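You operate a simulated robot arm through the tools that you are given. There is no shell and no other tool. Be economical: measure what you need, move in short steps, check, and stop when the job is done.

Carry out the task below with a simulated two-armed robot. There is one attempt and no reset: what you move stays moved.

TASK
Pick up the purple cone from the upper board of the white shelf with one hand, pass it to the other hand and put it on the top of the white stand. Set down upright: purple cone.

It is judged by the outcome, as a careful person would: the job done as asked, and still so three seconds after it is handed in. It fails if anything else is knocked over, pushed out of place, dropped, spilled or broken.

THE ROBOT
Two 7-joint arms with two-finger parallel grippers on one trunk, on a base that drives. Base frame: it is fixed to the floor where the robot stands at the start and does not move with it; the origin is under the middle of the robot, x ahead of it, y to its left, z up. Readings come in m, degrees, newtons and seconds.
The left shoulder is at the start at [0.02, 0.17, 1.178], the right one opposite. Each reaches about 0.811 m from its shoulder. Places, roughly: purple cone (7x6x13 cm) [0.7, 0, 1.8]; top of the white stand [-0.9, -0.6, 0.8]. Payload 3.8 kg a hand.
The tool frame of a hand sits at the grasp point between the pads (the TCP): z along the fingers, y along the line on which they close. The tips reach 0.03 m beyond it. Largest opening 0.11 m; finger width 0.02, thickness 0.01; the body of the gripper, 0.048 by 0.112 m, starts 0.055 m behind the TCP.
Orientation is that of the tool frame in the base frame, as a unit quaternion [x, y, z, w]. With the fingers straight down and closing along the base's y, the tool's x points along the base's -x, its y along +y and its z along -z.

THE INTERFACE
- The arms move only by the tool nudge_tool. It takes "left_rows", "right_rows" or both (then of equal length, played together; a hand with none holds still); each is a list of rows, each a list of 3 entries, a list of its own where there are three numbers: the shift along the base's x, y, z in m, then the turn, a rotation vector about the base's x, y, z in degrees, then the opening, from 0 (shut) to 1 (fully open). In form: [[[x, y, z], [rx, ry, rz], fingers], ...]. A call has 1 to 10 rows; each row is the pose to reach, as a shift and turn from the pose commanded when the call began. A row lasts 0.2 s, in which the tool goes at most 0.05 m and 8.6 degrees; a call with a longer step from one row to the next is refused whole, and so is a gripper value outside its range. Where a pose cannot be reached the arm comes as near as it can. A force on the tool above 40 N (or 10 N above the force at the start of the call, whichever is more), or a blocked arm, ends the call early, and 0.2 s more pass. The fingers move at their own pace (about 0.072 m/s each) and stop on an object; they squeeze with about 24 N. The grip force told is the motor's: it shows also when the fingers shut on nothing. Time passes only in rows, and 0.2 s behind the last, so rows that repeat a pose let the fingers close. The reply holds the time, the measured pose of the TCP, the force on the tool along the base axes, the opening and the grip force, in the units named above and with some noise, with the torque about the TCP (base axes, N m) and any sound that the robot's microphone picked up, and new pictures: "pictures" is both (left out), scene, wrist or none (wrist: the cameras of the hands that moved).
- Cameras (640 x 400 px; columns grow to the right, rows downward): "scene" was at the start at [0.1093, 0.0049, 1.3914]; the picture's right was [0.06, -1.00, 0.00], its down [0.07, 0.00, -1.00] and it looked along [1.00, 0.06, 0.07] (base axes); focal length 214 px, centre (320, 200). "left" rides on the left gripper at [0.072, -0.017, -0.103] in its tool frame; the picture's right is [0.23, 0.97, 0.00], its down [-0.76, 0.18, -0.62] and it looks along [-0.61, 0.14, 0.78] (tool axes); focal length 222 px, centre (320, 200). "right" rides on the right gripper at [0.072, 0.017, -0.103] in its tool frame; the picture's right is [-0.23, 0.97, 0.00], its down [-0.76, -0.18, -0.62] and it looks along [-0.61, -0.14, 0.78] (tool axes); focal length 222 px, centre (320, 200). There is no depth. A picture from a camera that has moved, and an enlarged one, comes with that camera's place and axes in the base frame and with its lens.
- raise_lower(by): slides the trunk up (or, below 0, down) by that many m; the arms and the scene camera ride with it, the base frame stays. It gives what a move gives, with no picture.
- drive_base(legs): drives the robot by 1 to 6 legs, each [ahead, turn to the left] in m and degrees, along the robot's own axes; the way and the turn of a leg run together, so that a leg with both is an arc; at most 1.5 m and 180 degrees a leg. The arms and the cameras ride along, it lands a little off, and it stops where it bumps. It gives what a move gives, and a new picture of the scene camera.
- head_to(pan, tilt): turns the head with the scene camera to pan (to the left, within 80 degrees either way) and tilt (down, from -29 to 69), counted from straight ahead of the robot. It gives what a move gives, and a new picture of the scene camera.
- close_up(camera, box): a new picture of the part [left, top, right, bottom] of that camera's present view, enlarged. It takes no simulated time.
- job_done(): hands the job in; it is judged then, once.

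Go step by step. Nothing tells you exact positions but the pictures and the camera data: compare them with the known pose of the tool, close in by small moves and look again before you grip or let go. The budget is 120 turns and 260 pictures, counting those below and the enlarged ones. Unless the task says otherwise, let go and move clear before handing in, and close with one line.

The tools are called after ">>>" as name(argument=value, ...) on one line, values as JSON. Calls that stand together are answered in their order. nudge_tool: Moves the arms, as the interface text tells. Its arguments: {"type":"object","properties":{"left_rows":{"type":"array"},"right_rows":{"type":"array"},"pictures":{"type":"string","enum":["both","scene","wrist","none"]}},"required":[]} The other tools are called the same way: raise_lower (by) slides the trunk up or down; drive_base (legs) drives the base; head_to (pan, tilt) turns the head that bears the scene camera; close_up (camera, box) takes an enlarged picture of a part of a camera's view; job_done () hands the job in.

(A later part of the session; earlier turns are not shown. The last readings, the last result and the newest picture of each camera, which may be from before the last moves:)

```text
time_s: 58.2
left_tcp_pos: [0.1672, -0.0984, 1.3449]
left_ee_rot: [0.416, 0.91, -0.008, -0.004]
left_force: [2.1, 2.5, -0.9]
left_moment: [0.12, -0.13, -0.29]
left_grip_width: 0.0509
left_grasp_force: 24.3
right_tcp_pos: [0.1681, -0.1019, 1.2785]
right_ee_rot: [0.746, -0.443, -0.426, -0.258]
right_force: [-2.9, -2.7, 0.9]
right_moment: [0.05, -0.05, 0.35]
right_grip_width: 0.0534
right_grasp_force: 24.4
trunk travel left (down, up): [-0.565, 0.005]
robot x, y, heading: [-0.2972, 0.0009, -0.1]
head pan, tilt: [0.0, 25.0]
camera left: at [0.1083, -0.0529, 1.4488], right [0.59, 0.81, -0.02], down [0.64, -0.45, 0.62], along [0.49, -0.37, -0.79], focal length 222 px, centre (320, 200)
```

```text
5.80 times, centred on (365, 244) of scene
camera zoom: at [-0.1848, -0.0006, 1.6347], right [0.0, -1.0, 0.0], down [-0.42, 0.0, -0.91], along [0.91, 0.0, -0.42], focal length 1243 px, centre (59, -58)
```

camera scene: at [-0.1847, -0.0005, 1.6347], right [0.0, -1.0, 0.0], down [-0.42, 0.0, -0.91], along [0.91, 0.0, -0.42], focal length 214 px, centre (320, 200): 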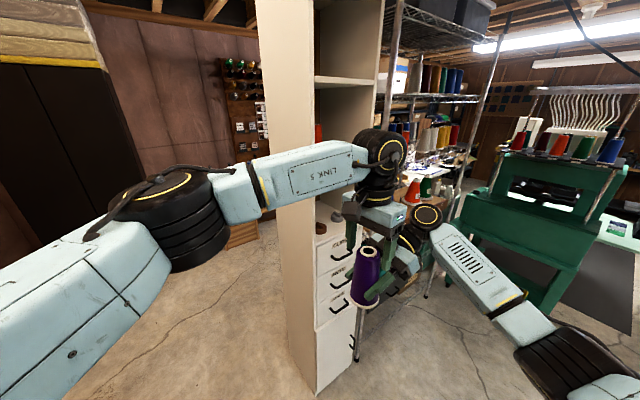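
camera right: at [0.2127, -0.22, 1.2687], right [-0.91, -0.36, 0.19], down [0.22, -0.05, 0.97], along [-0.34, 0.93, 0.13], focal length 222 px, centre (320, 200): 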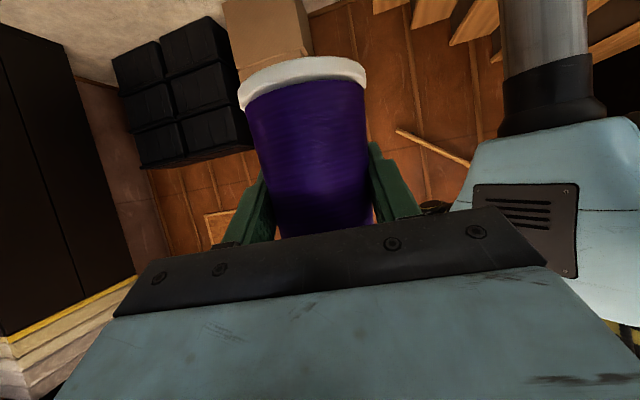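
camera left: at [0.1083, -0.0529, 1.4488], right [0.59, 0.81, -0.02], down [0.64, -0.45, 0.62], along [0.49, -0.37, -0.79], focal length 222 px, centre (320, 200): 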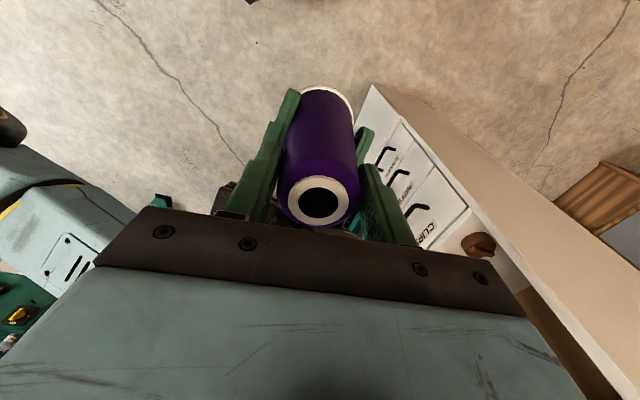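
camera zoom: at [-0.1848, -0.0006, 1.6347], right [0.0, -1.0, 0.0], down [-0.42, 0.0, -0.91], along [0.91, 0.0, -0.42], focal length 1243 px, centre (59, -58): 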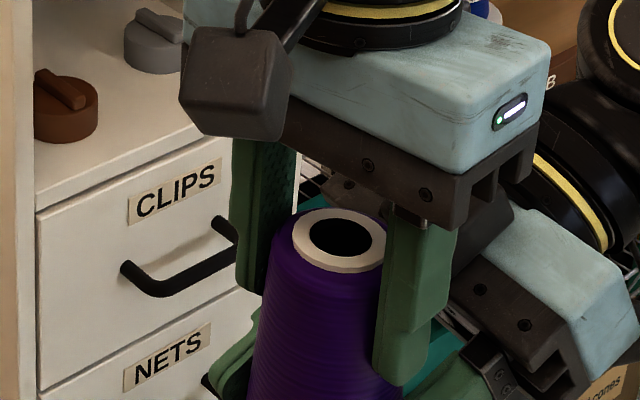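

The left hand has the cone at 51 mm. Opening the right gripper and withdrawing it along its own axis.

>>> nudge_tool(right_rows=[[[0, 0, 0], [0, 0, 0], 1], [[0, 0, 0], [0, 0, 0], 1], [[0, 0, 0], [0, 0, 0], 1], [[0.009, -0.0175, 0.003], [0, 0, 0], 1], [[0.019, -0.035, 0.006], [0, 0, 0], 1], [[0.033, -0.062, 0.009], [0, 0, 0], 1], [[0.047, -0.088, 0.012], [0, 0, 0], 1], [[0.06, -0.115, 0.012], [0, 0, 0], 1]])

```text
time_s: 60.0
left_tcp_pos: [0.166, -0.0986, 1.3448]
left_ee_rot: [0.415, 0.91, -0.008, -0.004]
left_force: [0.8, 0.3, 0.8]
left_moment: [0.0, 0.01, 0.02]
left_grip_width: 0.0501
left_grasp_force: 24.1
right_tcp_pos: [0.2289, -0.2176, 1.2924]
right_ee_rot: [0.745, -0.443, -0.427, -0.258]
right_force: [-0.1, 0.5, -0.6]
right_moment: [-0.01, -0.01, 0.01]
right_grip_width: 0.1097
right_grasp_force: 0.0
trunk travel left (down, up): [-0.565, 0.005]
robot x, y, heading: [-0.2984, -0.0025, -0.2]
head pan, tilt: [0.0, 25.0]
camera scene: at [-0.1846, -0.001, 1.6347], right [0.0, -1.0, 0.0], down [-0.42, 0.0, -0.91], along [0.91, 0.0, -0.42], focal length 214 px, centre (320, 200)
camera right: at [0.273, -0.3373, 1.2811], right [-0.91, -0.36, 0.19], down [0.22, -0.05, 0.97], along [-0.34, 0.93, 0.13], focal length 222 px, centre (320, 200)
```

scene: 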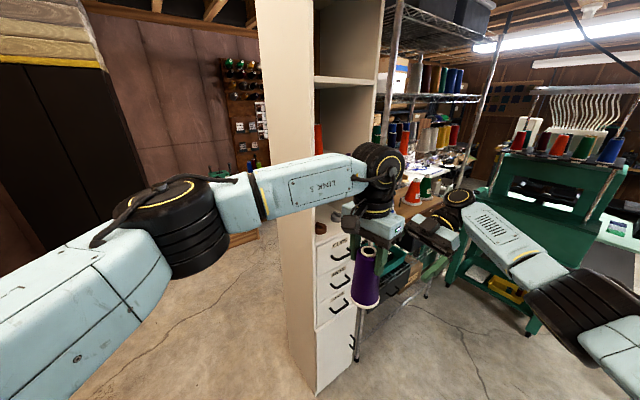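
right: 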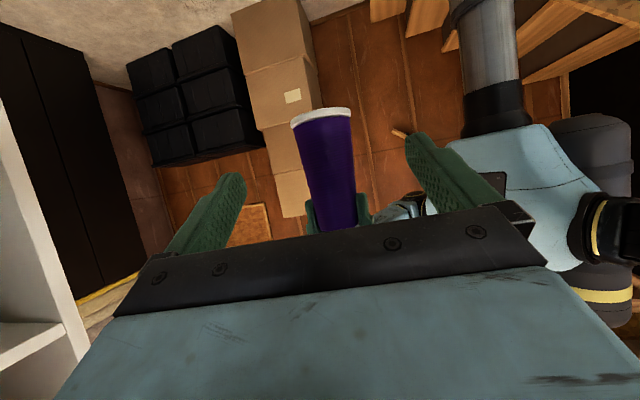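

Handover worked: the left hand alone holds the cone upright. I'll tuck the right arm away and look toward the stand.

>>> nudge_tool(right_rows=[[[0, -0.03, -0.01], [0, 0, -8], 1], [[-0.005, -0.06, -0.02], [0, 0, -16], 1], [[-0.015, -0.09, -0.03], [0, 0, -24], 1], [[-0.03, -0.12, -0.05], [0, 0, -32], 1], [[-0.05, -0.14, -0.07], [0, 0, -40], 1], [[-0.07, -0.15, -0.1], [0, 0, -48], 1], [[-0.09, -0.16, -0.13], [0, 0, -56], 1]], pictures="none")

>>> head_to(pan=-80, tilt=40)

>>> head_to(pan=80, tilt=35)

```text
time_s: 61.6
left_tcp_pos: [0.1655, -0.0978, 1.3454]
left_ee_rot: [0.414, 0.91, -0.007, -0.005]
left_force: [-0.4, 1.1, -0.1]
left_moment: [0.0, 0.03, 0.0]
left_grip_width: 0.0501
left_grasp_force: 23.8
right_tcp_pos: [0.139, -0.3771, 1.1615]
right_ee_rot: [-0.45, 0.742, 0.254, 0.427]
right_force: [0.4, 0.1, 1.5]
right_moment: [-0.04, -0.01, 0.03]
right_grip_width: 0.1101
right_grasp_force: 0.0
trunk travel left (down, up): [-0.565, 0.005]
robot x, y, heading: [-0.2979, -0.0005, -0.0]
head pan, tilt: [0.0, 25.0]
```

```text
time_s: 63.2
left_tcp_pos: [0.1671, -0.0991, 1.3446]
left_ee_rot: [0.415, 0.91, -0.008, -0.005]
left_force: [0.5, -0.3, 0.9]
left_moment: [0.0, 0.0, 0.02]
left_grip_width: 0.0497
left_grasp_force: 24.0
right_tcp_pos: [0.1406, -0.3772, 1.1618]
right_ee_rot: [-0.451, 0.742, 0.255, 0.426]
right_force: [-0.7, 0.8, 0.4]
right_moment: [-0.02, 0.0, -0.01]
right_grip_width: 0.1097
right_grasp_force: 0.0
trunk travel left (down, up): [-0.565, 0.005]
robot x, y, heading: [-0.2986, -0.0006, -0.1]
head pan, tilt: [-80.0, 40.0]
camera scene: at [-0.2625, -0.0841, 1.6114], right [-0.99, -0.17, 0.0], down [-0.11, 0.63, -0.77], along [0.13, -0.75, -0.64], focal length 214 px, centre (320, 200)
```

scene: 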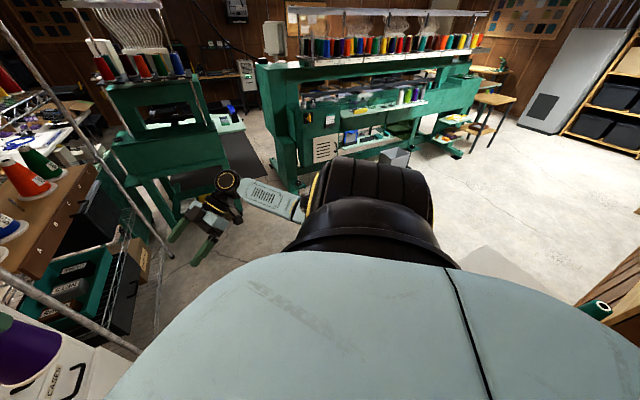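

```text
time_s: 65.6
left_tcp_pos: [0.1676, -0.0977, 1.3449]
left_ee_rot: [0.415, 0.91, -0.007, -0.004]
left_force: [0.4, 0.2, 0.0]
left_moment: [0.03, -0.02, 0.04]
left_grip_width: 0.0493
left_grasp_force: 23.8
right_tcp_pos: [0.1401, -0.3774, 1.1619]
right_ee_rot: [-0.451, 0.741, 0.256, 0.427]
right_force: [-0.5, -0.2, -0.8]
right_moment: [0.01, -0.02, 0.01]
right_grip_width: 0.1098
right_grasp_force: 0.0
trunk travel left (down, up): [-0.565, 0.005]
robot x, y, heading: [-0.2998, 0.0005, -0.1]
head pan, tilt: [80.0, 35.0]
camera scene: at [-0.2614, 0.0863, 1.619], right [0.98, -0.18, 0.0], down [-0.1, -0.56, -0.82], along [0.15, 0.81, -0.57], focal length 214 px, centre (320, 200)
```

scene: 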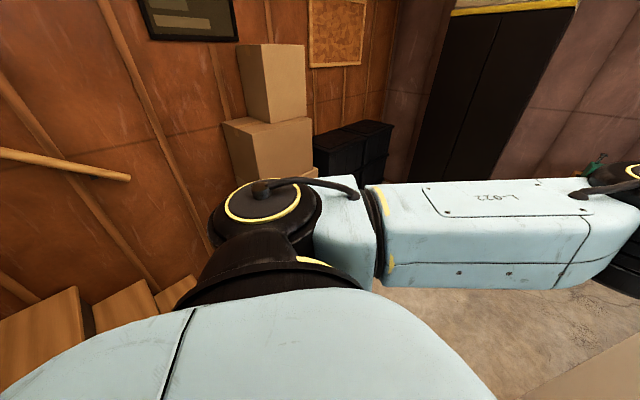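

Left grip is holding. I'll turn the robot right 90° in place, then look ahead at the stand.

>>> drive_base(legs=[[0, -90]])

>>> head_to(pan=-45, tilt=30)

```text
time_s: 69.8
left_tcp_pos: [-0.387, -0.4686, 1.3436]
left_ee_rot: [0.933, 0.361, -0.003, -0.008]
left_force: [-0.2, -0.2, 0.2]
left_moment: [-0.01, -0.01, 0.0]
left_grip_width: 0.0489
left_grasp_force: 23.8
right_tcp_pos: [-0.6663, -0.4482, 1.1625]
right_ee_rot: [0.197, 0.844, -0.117, 0.484]
right_force: [-0.2, 0.7, 0.4]
right_moment: [0.01, 0.03, 0.01]
right_grip_width: 0.1101
right_grasp_force: 0.1
trunk travel left (down, up): [-0.565, 0.005]
robot x, y, heading: [-0.2989, -0.0003, -89.0]
head pan, tilt: [80.0, 35.0]
camera scene: at [-0.2109, -0.0349, 1.619], right [-0.15, -0.99, 0.0], down [-0.57, 0.09, -0.82], along [0.81, -0.13, -0.57], focal length 214 px, centre (320, 200)
```

scene: 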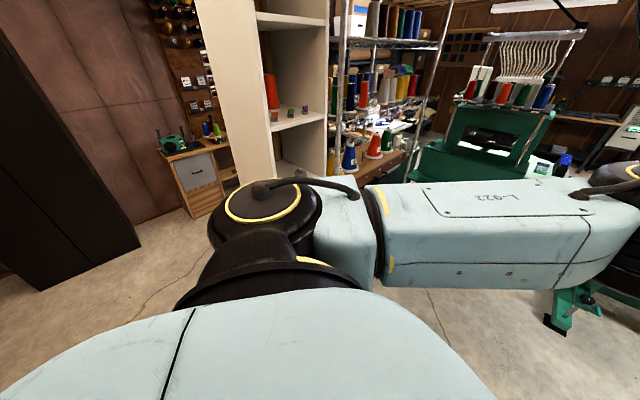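

```text
time_s: 71.8
left_tcp_pos: [-0.3869, -0.4675, 1.3447]
left_ee_rot: [0.933, 0.36, -0.002, -0.009]
left_force: [-0.3, -0.5, -0.4]
left_moment: [0.01, -0.02, -0.01]
left_grip_width: 0.0485
left_grasp_force: 24.2
right_tcp_pos: [-0.6667, -0.4463, 1.1608]
right_ee_rot: [0.196, 0.845, -0.116, 0.484]
right_force: [-0.4, 0.3, -0.5]
right_moment: [0.01, -0.02, -0.01]
right_grip_width: 0.1097
right_grasp_force: 0.0
trunk travel left (down, up): [-0.565, 0.005]
robot x, y, heading: [-0.2965, 0.001, -89.0]
head pan, tilt: [-45.0, 30.0]
camera scene: at [-0.3604, -0.0865, 1.6268], right [-0.72, 0.69, 0.0], down [0.35, 0.36, -0.87], along [-0.6, -0.62, -0.5], focal length 214 px, centre (320, 200)
```

scene: 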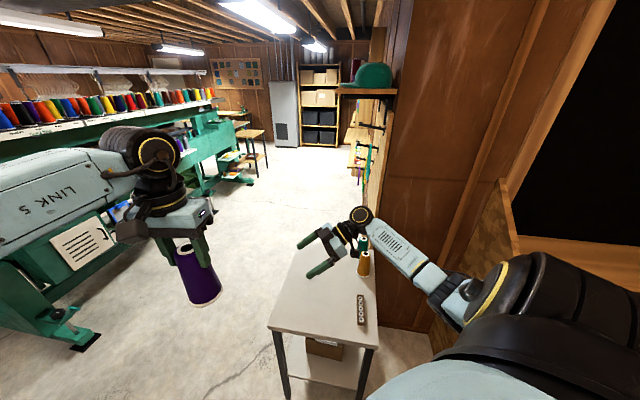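

The left grip width has crept from 51 to 48.5 mm, so the cone may be slipping slowly. I'll check closely before spending more time.

>>> close_up(camera="scene", box=[100, 180, 280, 312])

>>> close_up(camera="left", box=[200, 60, 440, 240])

>>> close_up(camera="scene", box=[230, 200, 430, 400])

```text
3.03 times, centred on (190, 246) of scene
camera zoom: at [-0.3604, -0.0865, 1.6268], right [-0.72, 0.69, 0.0], down [0.35, 0.36, -0.87], along [-0.6, -0.62, -0.5], focal length 650 px, centre (714, 61)
```

zoom: 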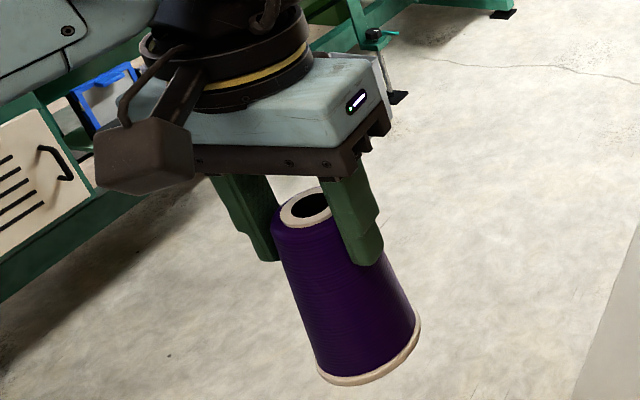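

```text
2.22 times, centred on (320, 150) of left
camera zoom: at [-0.3442, -0.4069, 1.4488], right [0.82, -0.57, -0.02], down [-0.44, -0.65, 0.62], along [-0.36, -0.5, -0.79], focal length 494 px, centre (320, 311)
```

zoom: 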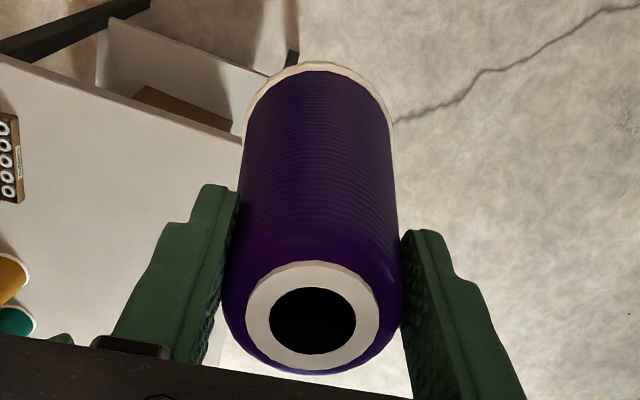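

```text
2.00 times, centred on (330, 300) of scene
camera zoom: at [-0.3604, -0.0865, 1.6268], right [-0.72, 0.69, 0.0], down [0.35, 0.36, -0.87], along [-0.6, -0.62, -0.5], focal length 429 px, centre (300, 0)
```

zoom: 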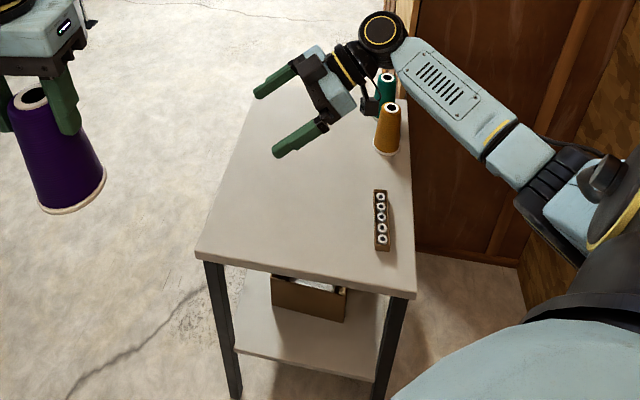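

No actual slip: the cone top is at the same place in the left hand's view and it hangs straight. The stand's top runs from about (-0.54,-0.55) to (-1.18,-0.52), with small things only on its right side, so I'll aim at the front-left area. Raising the right hand first to clear them, then turning to face the stand.

>>> nudge_tool(right_rows=[[[0, 0.01, 0.04], [0, 0, 0], 1], [[0, 0.02, 0.08], [0, 0, 0], 1], [[0, 0.03, 0.12], [0, 0, 0], 1], [[0, 0.04, 0.16], [0, 0, 0], 1], [[0, 0.06, 0.2], [0, 0, 0], 1]], pictures="none")

>>> drive_base(legs=[[0, -55]])

>>> head_to(pan=0, tilt=60)

```text
time_s: 73.0
left_tcp_pos: [-0.3869, -0.4667, 1.3456]
left_ee_rot: [0.933, 0.361, -0.003, -0.008]
left_force: [0.7, -0.4, 0.6]
left_moment: [0.02, -0.01, 0.03]
left_grip_width: 0.0488
left_grasp_force: 24.1
right_tcp_pos: [-0.6649, -0.3842, 1.3603]
right_ee_rot: [0.197, 0.845, -0.116, 0.483]
right_force: [-1.4, 0.1, -0.2]
right_moment: [0.02, 0.02, -0.04]
right_grip_width: 0.1102
right_grasp_force: 0.1
trunk travel left (down, up): [-0.565, 0.005]
robot x, y, heading: [-0.2963, -0.0018, -89.2]
head pan, tilt: [-45.0, 30.0]
```

```text
time_s: 75.9
left_tcp_pos: [-0.7318, -0.1965, 1.3442]
left_ee_rot: [0.994, -0.11, 0.001, -0.008]
left_force: [-0.8, -0.5, -0.2]
left_moment: [0.02, -0.02, -0.04]
left_grip_width: 0.0483
left_grasp_force: 23.7
right_tcp_pos: [-0.8258, 0.0786, 1.36]
right_ee_rot: [0.564, 0.659, -0.326, 0.376]
right_force: [0.1, 0.0, -0.4]
right_moment: [-0.01, 0.01, -0.01]
right_grip_width: 0.11
right_grasp_force: 0.1
trunk travel left (down, up): [-0.565, 0.005]
robot x, y, heading: [-0.299, -0.0002, -144.0]
head pan, tilt: [-45.0, 30.0]
camera scene: at [-0.4045, 0.0014, 1.6268], right [0.15, 0.99, 0.0], down [0.49, -0.08, -0.87], along [-0.86, 0.13, -0.5], focal length 214 px, centre (320, 200)
```

scene: 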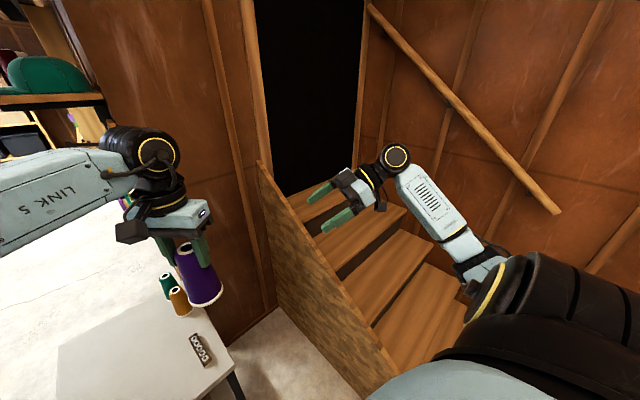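

```text
time_s: 77.0
left_tcp_pos: [-0.7327, -0.1958, 1.3439]
left_ee_rot: [0.994, -0.11, 0.002, -0.008]
left_force: [0.9, 0.1, -0.7]
left_moment: [-0.05, 0.0, 0.0]
left_grip_width: 0.0481
left_grasp_force: 24.1
right_tcp_pos: [-0.825, 0.0794, 1.3595]
right_ee_rot: [0.564, 0.659, -0.327, 0.376]
right_force: [-0.5, -0.7, -0.1]
right_moment: [0.03, 0.0, 0.01]
right_grip_width: 0.1101
right_grasp_force: 0.0
trunk travel left (down, up): [-0.565, 0.005]
robot x, y, heading: [-0.2966, -0.0028, -143.8]
head pan, tilt: [0.0, 60.0]
camera scene: at [-0.369, -0.0519, 1.5847], right [-0.59, 0.81, 0.0], down [0.7, 0.51, -0.5], along [-0.4, -0.29, -0.87], focal length 214 px, centre (320, 200)
```

scene: 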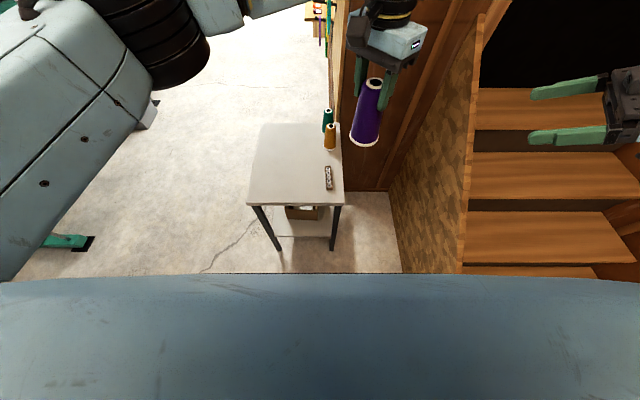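

Facing the stand squarely now: its top edge is 0.51 m ahead, spanning from 0.10 m right to 0.30 m left of me. I'll drive 8 cm ahead and lower the trunk 0.25 m, which keeps everything above the surroundings.

>>> drive_base(legs=[[0.08, 0]])

>>> raise_lower(by=-0.25)

>>> head_to(pan=5, tilt=45)

```text
time_s: 78.1
left_tcp_pos: [-0.796, -0.2403, 1.3438]
left_ee_rot: [0.994, -0.111, 0.002, -0.009]
left_force: [-0.2, 0.4, -1.4]
left_moment: [-0.03, -0.04, -0.01]
left_grip_width: 0.0479
left_grasp_force: 23.7
right_tcp_pos: [-0.889, 0.0334, 1.3591]
right_ee_rot: [0.565, 0.658, -0.327, 0.375]
right_force: [0.6, -0.6, -0.7]
right_moment: [0.0, -0.06, -0.01]
right_grip_width: 0.1101
right_grasp_force: 0.0
trunk travel left (down, up): [-0.565, 0.005]
robot x, y, heading: [-0.3637, -0.044, -143.6]
head pan, tilt: [0.0, 60.0]
camera scene: at [-0.4324, -0.098, 1.5847], right [-0.59, 0.81, 0.0], down [0.7, 0.51, -0.5], along [-0.4, -0.29, -0.87], focal length 214 px, centre (320, 200)
```

scene: 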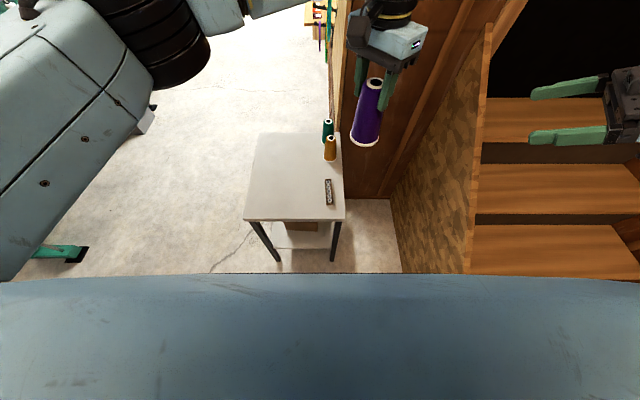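

```text
time_s: 80.7
left_tcp_pos: [-0.7962, -0.2409, 1.0949]
left_ee_rot: [0.994, -0.111, 0.001, -0.009]
left_force: [0.0, -0.1, -1.8]
left_moment: [-0.01, 0.01, -0.02]
left_grip_width: 0.0479
left_grasp_force: 24.0
right_tcp_pos: [-0.8874, 0.0335, 1.1089]
right_ee_rot: [0.564, 0.659, -0.326, 0.376]
right_force: [-0.1, 0.6, -0.5]
right_moment: [-0.03, 0.01, 0.0]
right_grip_width: 0.1099
right_grasp_force: 0.0
trunk travel left (down, up): [-0.315, 0.255]
robot x, y, heading: [-0.3596, -0.0476, -144.1]
head pan, tilt: [0.0, 60.0]
```

```text
time_s: 81.4
left_tcp_pos: [-0.7959, -0.2404, 1.095]
left_ee_rot: [0.994, -0.11, 0.001, -0.008]
left_force: [0.0, -0.2, -1.3]
left_moment: [0.04, -0.03, -0.04]
left_grip_width: 0.0476
left_grasp_force: 24.2
right_tcp_pos: [-0.8878, 0.034, 1.1083]
right_ee_rot: [0.564, 0.659, -0.326, 0.375]
right_force: [0.4, 0.1, -0.2]
right_moment: [0.0, 0.03, -0.02]
right_grip_width: 0.1099
right_grasp_force: 0.1
trunk travel left (down, up): [-0.315, 0.255]
robot x, y, heading: [-0.3605, -0.0502, -143.9]
head pan, tilt: [5.0, 45.0]
camera scene: at [-0.4392, -0.1118, 1.3541], right [-0.66, 0.75, 0.0], down [0.53, 0.46, -0.71], along [-0.53, -0.46, -0.71], focal length 214 px, centre (320, 200)
```

scene: 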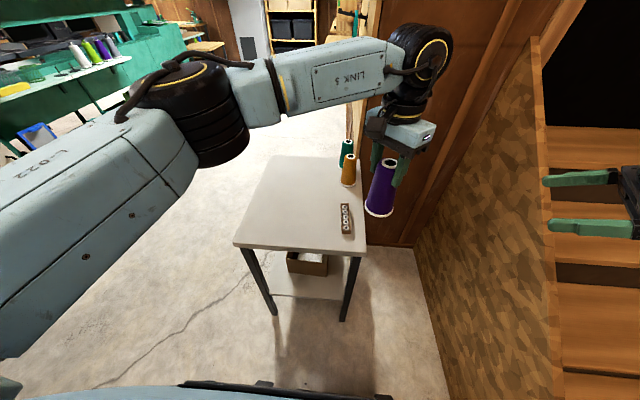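

The base front is well clear of the stand. I'll carry the cone left over the stand at height, aiming for about (-0.745, -0.505).

>>> nudge_tool(left_rows=[[[0.008, -0.044, 0], [0, 0, 0], 0], [[0.017, -0.088, 0], [0, 0, 0], 0], [[0.025, -0.132, 0], [0, 0, 0], 0], [[0.034, -0.176, 0], [0, 0, 0], 0], [[0.042, -0.22, 0], [0, 0, 0], 0], [[0.051, -0.265, 0], [0, 0, 0], 0], [[0.051, -0.265, 0], [0, 0, 0], 0]])

>>> close_up(camera="scene", box=[200, 90, 400, 270])

```text
time_s: 83.0
left_tcp_pos: [-0.7217, -0.4454, 1.0966]
left_ee_rot: [0.995, -0.098, -0.017, 0.006]
left_force: [-1.2, 0.2, -3.0]
left_moment: [-0.04, -0.08, -0.01]
left_grip_width: 0.0476
left_grasp_force: 24.0
left hand out of reach, approached as far as the arm can: row 4, 5, 6, 7
right_tcp_pos: [-0.8908, 0.0362, 1.1098]
right_ee_rot: [0.565, 0.657, -0.327, 0.376]
right_force: [-1.3, 1.1, -0.5]
right_moment: [-0.05, -0.02, 0.05]
right_grip_width: 0.1101
right_grasp_force: 0.1
trunk travel left (down, up): [-0.315, 0.255]
robot x, y, heading: [-0.3584, -0.0437, -143.8]
head pan, tilt: [5.0, 45.0]
camera scene: at [-0.4421, -0.1094, 1.3541], right [-0.66, 0.75, 0.0], down [0.54, 0.46, -0.71], along [-0.53, -0.47, -0.71], focal length 214 px, centre (320, 200)
camera left: at [-0.644, -0.441, 1.1984], right [0.03, -1.0, 0.01], down [-0.76, -0.02, 0.65], along [-0.65, -0.03, -0.76], focal length 222 px, centre (320, 200)
```

scene: 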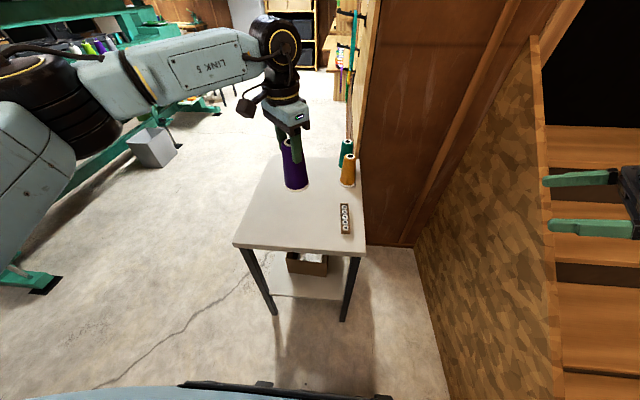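
left: 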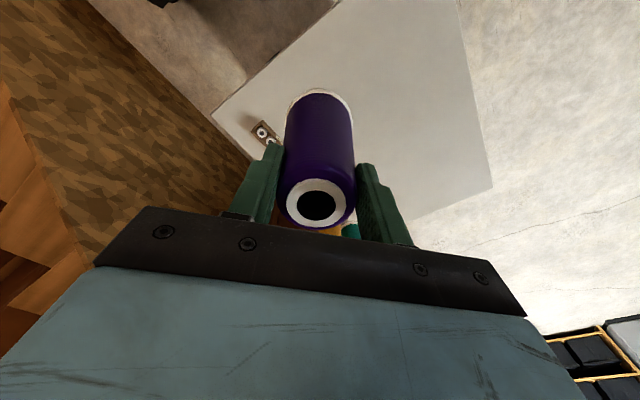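

```text
2.22 times, centred on (300, 180) of scene
camera zoom: at [-0.4421, -0.1094, 1.3541], right [-0.66, 0.75, 0.0], down [0.54, 0.46, -0.71], along [-0.53, -0.47, -0.71], focal length 477 px, centre (364, 244)
```

zoom: 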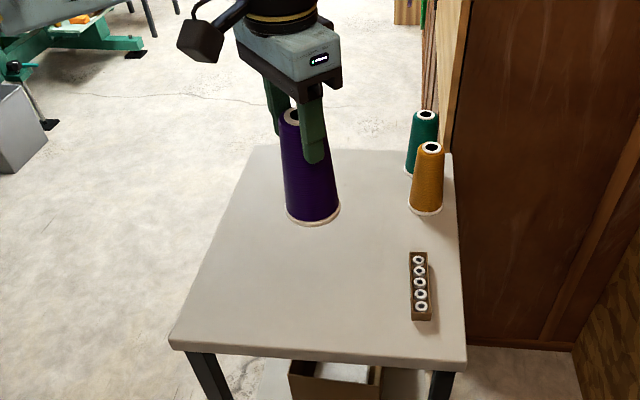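

It's over the stand, but the wrist yaw is near its limit and the hand tilts about 2°. I'll relax the yaw, correct the tilt and go slightly deeper over the stand.

>>> nudge_tool(left_rows=[[[-0.006, -0.0045, 0], [0.1, -0.5, 6], 0], [[-0.012, -0.009, 0], [0.25, -1, 12], 0], [[-0.018, -0.0135, 0], [0.4, -1.5, 18], 0], [[-0.024, -0.018, 0], [0.5, -2, 24], 0], [[-0.024, -0.018, 0], [0.5, -2, 24], 0]])

>>> close_up(camera="scene", box=[200, 90, 400, 270])

```text
time_s: 84.2
left_tcp_pos: [-0.7417, -0.4654, 1.0958]
left_ee_rot: [0.994, 0.113, 0.001, 0.004]
left_force: [0.1, 0.6, -1.7]
left_moment: [0.03, 0.01, 0.01]
left_grip_width: 0.0473
left_grasp_force: 23.8
right_tcp_pos: [-0.8878, 0.0335, 1.1098]
right_ee_rot: [0.565, 0.659, -0.326, 0.375]
right_force: [0.7, 0.1, 0.7]
right_moment: [0.0, 0.0, -0.01]
right_grip_width: 0.1101
right_grasp_force: 0.1
trunk travel left (down, up): [-0.315, 0.255]
robot x, y, heading: [-0.3605, -0.0456, -143.8]
head pan, tilt: [5.0, 45.0]
camera scene: at [-0.4391, -0.112, 1.3542], right [-0.66, 0.75, 0.0], down [0.53, 0.46, -0.71], along [-0.53, -0.46, -0.71], focal length 214 px, centre (320, 200)
camera left: at [-0.6756, -0.4313, 1.2001], right [0.44, -0.9, 0.01], down [-0.7, -0.34, 0.62], along [-0.56, -0.28, -0.78], focal length 222 px, centre (320, 200)
```

scene: 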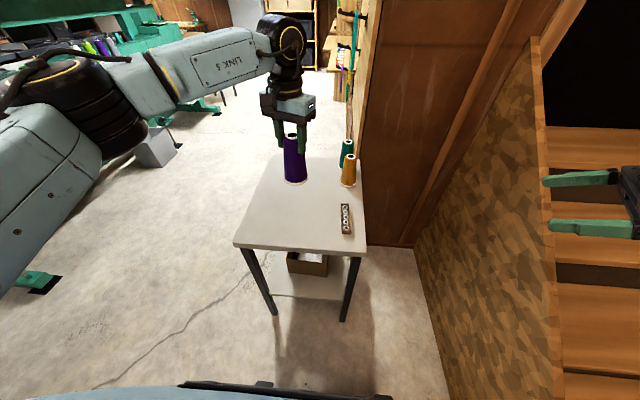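
left: 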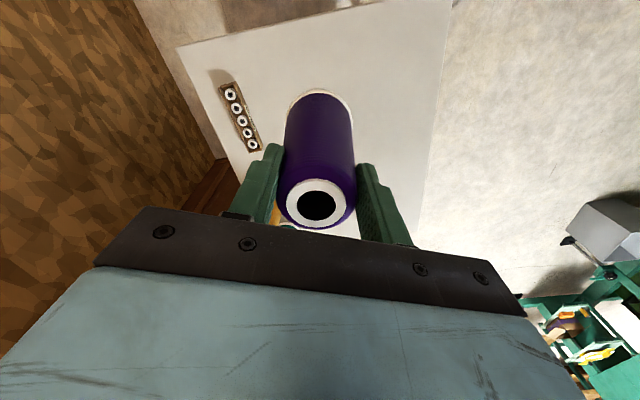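

```text
2.22 times, centred on (300, 180) of scene
camera zoom: at [-0.4391, -0.112, 1.3542], right [-0.66, 0.75, 0.0], down [0.53, 0.46, -0.71], along [-0.53, -0.46, -0.71], focal length 477 px, centre (364, 244)
```

zoom: 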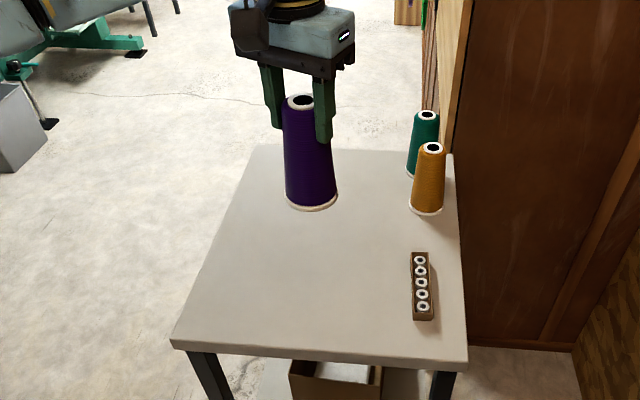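

Hand vertical, cone upright. Lowering 0.15 m, staying just above the stand, then I'll inspect.

>>> nudge_tool(left_rows=[[[0, 0, -0.025], [0, 0, 0], 0], [[0, 0, -0.05], [0, 0, 0], 0], [[0, 0, -0.075], [0, 0, 0], 0], [[0, 0, -0.1], [0, 0, 0], 0], [[0, 0, -0.125], [0, 0, 0], 0], [[0, 0, -0.15], [0, 0, 0], 0], [[0, 0, -0.15], [0, 0, 0], 0]])

>>> close_up(camera="scene", box=[230, 110, 390, 260])

```text
time_s: 85.8
left_tcp_pos: [-0.7406, -0.4641, 0.9465]
left_ee_rot: [0.994, 0.113, -0.001, 0.003]
left_force: [-0.2, -0.5, -0.5]
left_moment: [0.02, -0.04, 0.0]
left_grip_width: 0.0475
left_grasp_force: 24.0
right_tcp_pos: [-0.8869, 0.0335, 1.1091]
right_ee_rot: [0.564, 0.659, -0.327, 0.376]
right_force: [0.0, -0.5, -0.5]
right_moment: [0.0, 0.01, -0.02]
right_grip_width: 0.1101
right_grasp_force: 0.0
trunk travel left (down, up): [-0.315, 0.255]
robot x, y, heading: [-0.3617, -0.0433, -143.9]
head pan, tilt: [5.0, 45.0]
camera scene: at [-0.4391, -0.1118, 1.3542], right [-0.66, 0.75, 0.0], down [0.53, 0.46, -0.71], along [-0.53, -0.46, -0.71], focal length 214 px, centre (320, 200)
camera left: at [-0.6746, -0.43, 1.0492], right [0.44, -0.9, 0.01], down [-0.7, -0.34, 0.63], along [-0.56, -0.28, -0.78], focal length 222 px, centre (320, 200)
```

scene: 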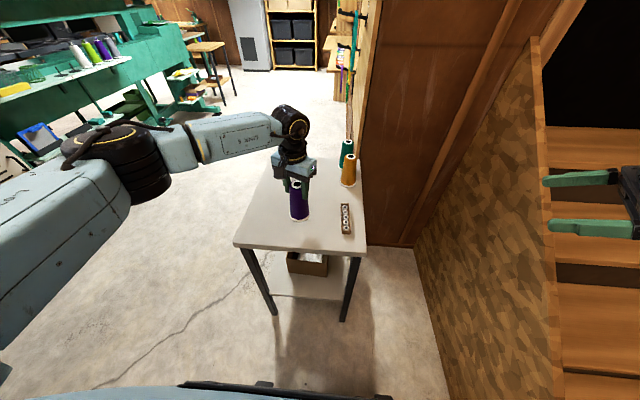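
left: 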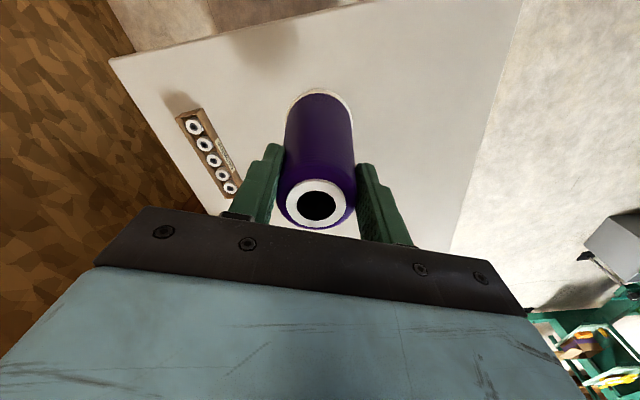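

```text
2.67 times, centred on (310, 185) of scene
camera zoom: at [-0.4391, -0.1118, 1.3542], right [-0.66, 0.75, 0.0], down [0.53, 0.46, -0.71], along [-0.53, -0.46, -0.71], focal length 572 px, centre (347, 240)
```

zoom: 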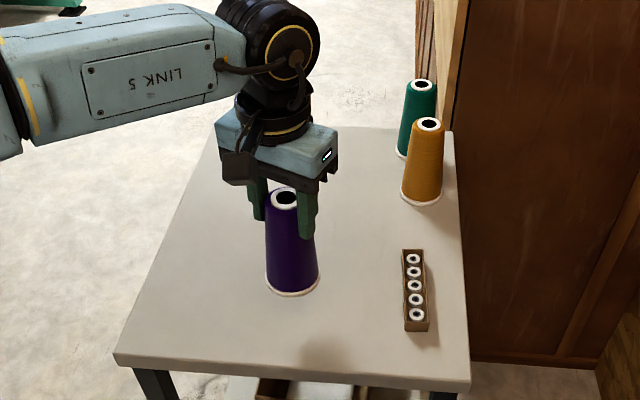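

About 3 cm to go. Lowering slowly, watching the force for contact.

>>> nudge_tool(left_rows=[[[0, 0, -0.006], [0, 0, 0], 0], [[0, 0, -0.012], [0, 0, 0], 0], [[0, 0, -0.018], [0, 0, 0], 0], [[0, 0, -0.022], [0, 0, 0], 0], [[0, 0, -0.022], [0, 0, 0], 0]], pictures="none")

>>> close_up(camera="scene", box=[270, 160, 350, 240])

>>> close_up(camera="left", box=[220, 50, 420, 230])

```text
time_s: 87.0
left_tcp_pos: [-0.7409, -0.4644, 0.9229]
left_ee_rot: [0.994, 0.114, 0.001, 0.004]
left_force: [-0.6, 0.5, -1.3]
left_moment: [0.01, -0.05, 0.0]
left_grip_width: 0.0472
left_grasp_force: 24.3
right_tcp_pos: [-0.8872, 0.0338, 1.11]
right_ee_rot: [0.565, 0.659, -0.326, 0.375]
right_force: [0.1, -0.2, -0.5]
right_moment: [0.0, -0.05, 0.01]
right_grip_width: 0.1099
right_grasp_force: 0.0
trunk travel left (down, up): [-0.315, 0.255]
robot x, y, heading: [-0.3624, -0.0455, -143.9]
head pan, tilt: [5.0, 45.0]
```

```text
5.00 times, centred on (310, 200) of scene
camera zoom: at [-0.4392, -0.1119, 1.3542], right [-0.66, 0.75, 0.0], down [0.53, 0.46, -0.71], along [-0.53, -0.46, -0.71], focal length 1072 px, centre (370, 200)
```

zoom: 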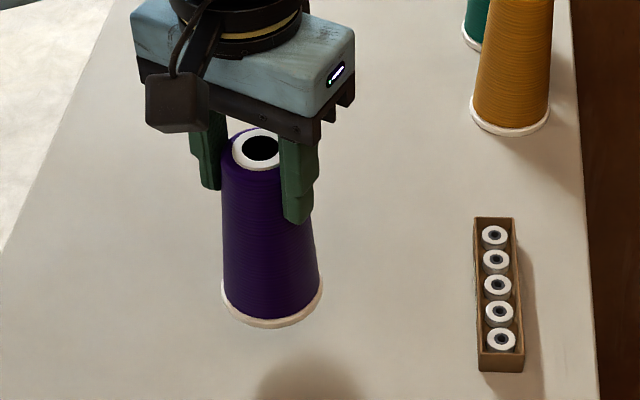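

```text
2.22 times, centred on (320, 140) of left
camera zoom: at [-0.6754, -0.43, 1.0277], right [0.44, -0.9, 0.01], down [-0.7, -0.34, 0.62], along [-0.56, -0.28, -0.78], focal length 494 px, centre (320, 333)
```

zoom: 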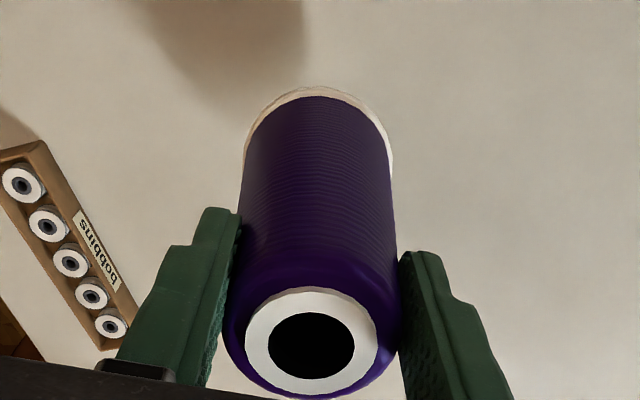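

No contact yet. Continuing with 2 mm steps.

>>> nudge_tool(left_rows=[[[0, 0, -0.002], [0, 0, 0], 0], [[0, 0, -0.004], [0, 0, 0], 0], [[0, 0, -0.006], [0, 0, 0], 0], [[0, 0, -0.008], [0, 0, 0], 0], [[0, 0, -0.01], [0, 0, 0], 0]], pictures="none")

>>> close_up(camera="scene", box=[270, 160, 350, 240])

```text
time_s: 88.2
left_tcp_pos: [-0.7417, -0.4643, 0.9142]
left_ee_rot: [0.994, 0.113, 0.0, 0.003]
left_force: [-0.1, -0.2, -1.7]
left_moment: [0.04, 0.03, 0.01]
left_grip_width: 0.0472
left_grasp_force: 24.0
right_tcp_pos: [-0.8888, 0.0339, 1.109]
right_ee_rot: [0.565, 0.658, -0.327, 0.375]
right_force: [0.1, 0.0, -0.2]
right_moment: [0.02, 0.01, 0.01]
right_grip_width: 0.1099
right_grasp_force: 0.0
trunk travel left (down, up): [-0.315, 0.255]
robot x, y, heading: [-0.3601, -0.0491, -143.9]
head pan, tilt: [5.0, 45.0]
```

```text
5.00 times, centred on (310, 200) of scene
camera zoom: at [-0.4392, -0.1119, 1.3541], right [-0.66, 0.75, 0.0], down [0.53, 0.46, -0.71], along [-0.53, -0.46, -0.71], focal length 1072 px, centre (370, 200)
```

zoom: 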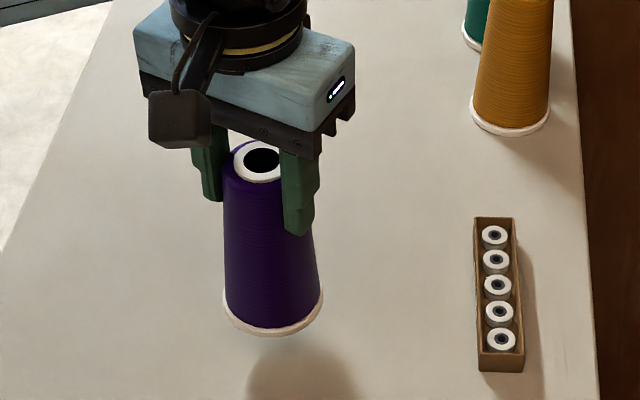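

Still slightly above; the shadow is closing in. Continuing in 2 mm steps.

>>> nudge_tool(left_rows=[[[0, 0, -0.002], [0, 0, 0], 0], [[0, 0, -0.004], [0, 0, 0], 0], [[0, 0, -0.006], [0, 0, 0], 0], [[0, 0, -0.008], [0, 0, 0], 0], [[0, 0, -0.01], [0, 0, 0], 0]], pictures="none")

>>> close_up(camera="scene", box=[270, 160, 350, 240])

```text
time_s: 89.4
left_tcp_pos: [-0.7424, -0.4651, 0.9047]
left_ee_rot: [0.994, 0.114, 0.0, 0.003]
left_force: [-0.5, 0.7, -1.9]
left_moment: [-0.01, -0.01, 0.01]
left_grip_width: 0.047
left_grasp_force: 23.8
right_tcp_pos: [-0.8876, 0.0347, 1.1087]
right_ee_rot: [0.565, 0.658, -0.326, 0.375]
right_force: [0.3, 0.4, 0.0]
right_moment: [0.0, -0.02, 0.03]
right_grip_width: 0.1103
right_grasp_force: 0.1
trunk travel left (down, up): [-0.315, 0.255]
robot x, y, heading: [-0.3636, -0.0461, -143.8]
head pan, tilt: [5.0, 45.0]
```

```text
5.00 times, centred on (310, 200) of scene
camera zoom: at [-0.4392, -0.1119, 1.3541], right [-0.66, 0.75, 0.0], down [0.53, 0.46, -0.71], along [-0.53, -0.46, -0.71], focal length 1072 px, centre (370, 200)
```

zoom: 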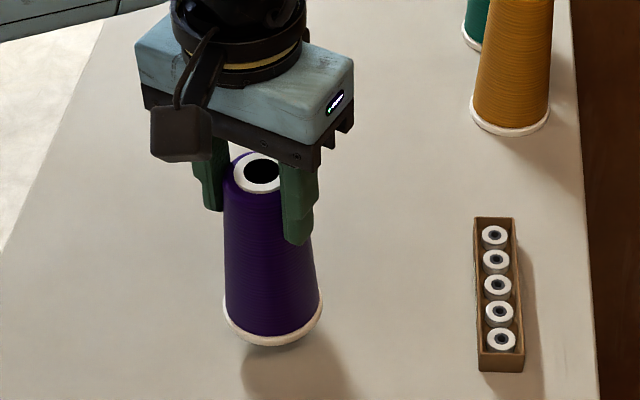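

The shadow nearly meets the base. Continuing until contact shows.

>>> nudge_tool(left_rows=[[[0, 0, -0.002], [0, 0, 0], 0], [[0, 0, -0.004], [0, 0, 0], 0], [[0, 0, -0.006], [0, 0, 0], 0]], pictures="none")

>>> close_up(camera="scene", box=[270, 160, 350, 240])

```text
time_s: 90.2
left_tcp_pos: [-0.7424, -0.4651, 0.8973]
left_ee_rot: [0.994, 0.113, 0.0, 0.003]
left_force: [0.0, 0.2, -1.2]
left_moment: [0.01, -0.02, 0.03]
left_grip_width: 0.0469
left_grasp_force: 24.0
right_tcp_pos: [-0.8884, 0.0339, 1.11]
right_ee_rot: [0.564, 0.659, -0.326, 0.376]
right_force: [-0.3, -0.5, 0.5]
right_moment: [0.0, 0.05, 0.03]
right_grip_width: 0.1099
right_grasp_force: 0.1
trunk travel left (down, up): [-0.315, 0.255]
robot x, y, heading: [-0.3605, -0.0478, -144.0]
head pan, tilt: [5.0, 45.0]
```

```text
5.00 times, centred on (310, 200) of scene
camera zoom: at [-0.4392, -0.1119, 1.3541], right [-0.66, 0.75, 0.0], down [0.53, 0.46, -0.71], along [-0.53, -0.46, -0.71], focal length 1072 px, centre (370, 200)
```

zoom: 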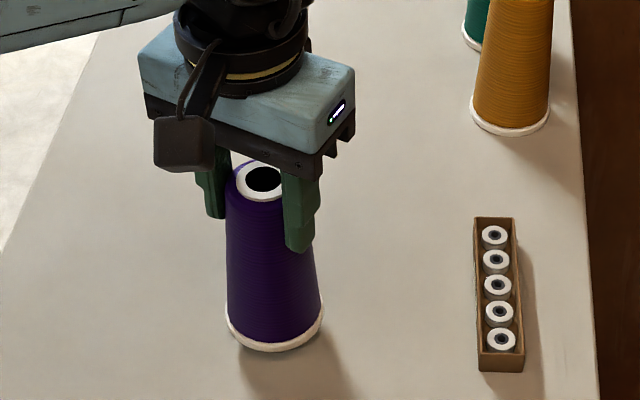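

Shadow is now almost touching at the base. A few more millimetres.

>>> nudge_tool(left_rows=[[[0, 0, -0.0015], [0, 0, 0], 0], [[0, 0, -0.003], [0, 0, 0], 0], [[0, 0, -0.0045], [0, 0, 0], 0], [[0, 0, -0.0045], [0, 0, 0], 0]], pictures="none")

>>> close_up(camera="scene", box=[285, 200, 345, 245])

```text
time_s: 91.2
left_tcp_pos: [-0.7419, -0.4656, 0.8938]
left_ee_rot: [0.994, 0.112, 0.001, 0.004]
left_force: [0.0, -0.7, -0.9]
left_moment: [0.01, 0.01, -0.01]
left_grip_width: 0.0469
left_grasp_force: 23.8
right_tcp_pos: [-0.8878, 0.0334, 1.1086]
right_ee_rot: [0.565, 0.659, -0.325, 0.375]
right_force: [1.0, -0.5, 0.4]
right_moment: [0.0, -0.01, 0.0]
right_grip_width: 0.1101
right_grasp_force: 0.0
trunk travel left (down, up): [-0.315, 0.255]
robot x, y, heading: [-0.3663, -0.0475, -144.0]
head pan, tilt: [5.0, 45.0]
```

```text
8.89 times, centred on (315, 222) of scene
camera zoom: at [-0.4392, -0.1119, 1.3542], right [-0.66, 0.75, 0.0], down [0.53, 0.46, -0.71], along [-0.53, -0.46, -0.71], focal length 1906 px, centre (364, 0)
```

zoom: 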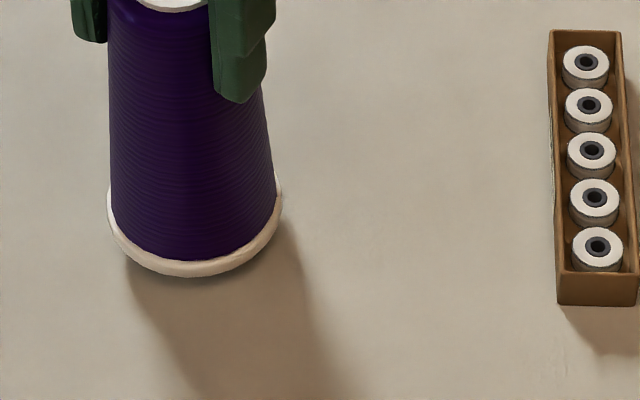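

Very nearly touching. Feeling for contact with 1 mm steps.

>>> nudge_tool(left_rows=[[[0, 0, -0.001], [0, 0, 0], 0], [[0, 0, -0.002], [0, 0, 0], 0], [[0, 0, -0.003], [0, 0, 0], 0], [[0, 0, -0.004], [0, 0, 0], 0]], pictures="none")

>>> close_up(camera="scene", box=[285, 200, 345, 245])

```text
time_s: 92.2
left_tcp_pos: [-0.7421, -0.4663, 0.8892]
left_ee_rot: [0.994, 0.114, 0.0, 0.004]
left_force: [0.1, 0.6, -1.8]
left_moment: [-0.01, -0.03, 0.03]
left_grip_width: 0.0465
left_grasp_force: 24.1
right_tcp_pos: [-0.8882, 0.0333, 1.1083]
right_ee_rot: [0.564, 0.659, -0.326, 0.375]
right_force: [-0.6, -0.1, 0.0]
right_moment: [0.03, -0.03, 0.0]
right_grip_width: 0.11
right_grasp_force: 0.0
trunk travel left (down, up): [-0.315, 0.255]
robot x, y, heading: [-0.3639, -0.0454, -143.7]
head pan, tilt: [5.0, 45.0]
```

```text
8.89 times, centred on (315, 222) of scene
camera zoom: at [-0.4392, -0.1119, 1.3541], right [-0.66, 0.75, 0.0], down [0.53, 0.46, -0.71], along [-0.53, -0.46, -0.71], focal length 1906 px, centre (364, 0)
```

zoom: 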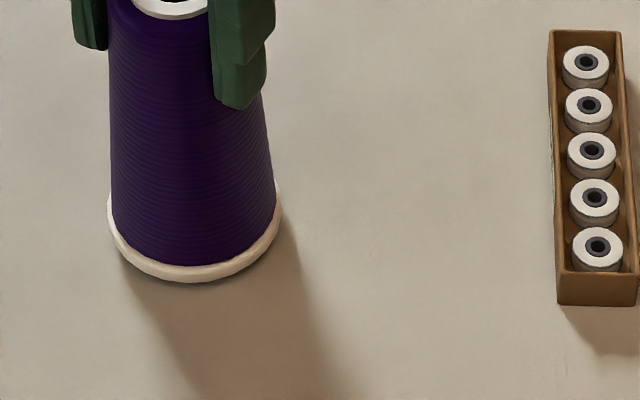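

No contact force yet; a bit further.

>>> nudge_tool(left_rows=[[[0, 0, -0.0015], [0, 0, 0], 0], [[0, 0, -0.003], [0, 0, 0], 0], [[0, 0, -0.0045], [0, 0, 0], 0], [[0, 0, -0.006], [0, 0, 0], 0]], pictures="none")

>>> close_up(camera="scene", box=[285, 200, 345, 245])

```text
time_s: 93.2
left_tcp_pos: [-0.7433, -0.4656, 0.8833]
left_ee_rot: [0.994, 0.112, 0.001, 0.003]
left_force: [-0.3, 0.1, -1.3]
left_moment: [0.02, -0.04, 0.01]
left_grip_width: 0.0468
left_grasp_force: 24.2
right_tcp_pos: [-0.8879, 0.0347, 1.1087]
right_ee_rot: [0.564, 0.659, -0.326, 0.375]
right_force: [-0.3, 0.8, 0.1]
right_moment: [0.02, -0.02, 0.03]
right_grip_width: 0.1101
right_grasp_force: 0.0
trunk travel left (down, up): [-0.315, 0.255]
robot x, y, heading: [-0.3644, -0.0484, -144.0]
head pan, tilt: [5.0, 45.0]
```

```text
8.89 times, centred on (315, 222) of scene
camera zoom: at [-0.4392, -0.1119, 1.3541], right [-0.66, 0.75, 0.0], down [0.53, 0.46, -0.71], along [-0.53, -0.46, -0.71], focal length 1906 px, centre (364, 0)
```

zoom: 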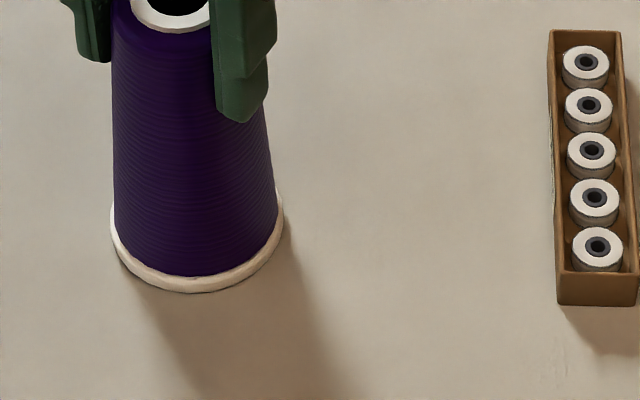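

Still free; the stand is evidently a little lower than 0.8. Continuing 1.5 mm steps.

>>> nudge_tool(left_rows=[[[0, 0, -0.0015], [0, 0, 0], 0], [[0, 0, -0.003], [0, 0, 0], 0], [[0, 0, -0.0045], [0, 0, 0], 0], [[0, 0, -0.006], [0, 0, 0], 0]], pictures="none")

>>> close_up(camera="scene", box=[285, 200, 345, 245])

>>> close_up(camera="left", box=[220, 50, 420, 230])

```text
time_s: 94.2
left_tcp_pos: [-0.7432, -0.4671, 0.8813]
left_ee_rot: [0.993, 0.115, -0.003, 0.006]
left_force: [1.8, -8.3, 28.2]
left_moment: [-0.33, -0.24, -0.21]
left_grip_width: 0.0465
left_grasp_force: 24.6
right_tcp_pos: [-0.8872, 0.0344, 1.1105]
right_ee_rot: [0.564, 0.659, -0.327, 0.376]
right_force: [-0.8, 0.2, 0.3]
right_moment: [0.03, 0.01, 0.0]
right_grip_width: 0.1097
right_grasp_force: 0.0
trunk travel left (down, up): [-0.315, 0.255]
robot x, y, heading: [-0.3597, -0.0476, -143.9]
head pan, tilt: [5.0, 45.0]
```

```text
8.89 times, centred on (315, 222) of scene
camera zoom: at [-0.4374, -0.111, 1.3546], right [-0.66, 0.75, 0.0], down [0.53, 0.46, -0.71], along [-0.53, -0.47, -0.71], focal length 1906 px, centre (364, 0)
```

zoom: 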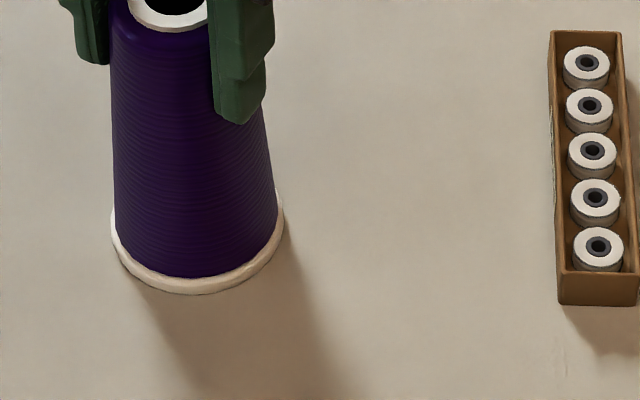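

```text
2.22 times, centred on (320, 140) of left
camera zoom: at [-0.6751, -0.4317, 0.9843], right [0.44, -0.9, 0.01], down [-0.7, -0.34, 0.63], along [-0.56, -0.28, -0.78], focal length 494 px, centre (320, 333)
```

zoom: 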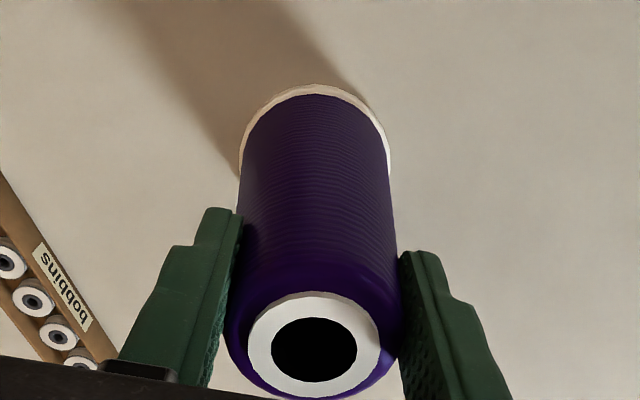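

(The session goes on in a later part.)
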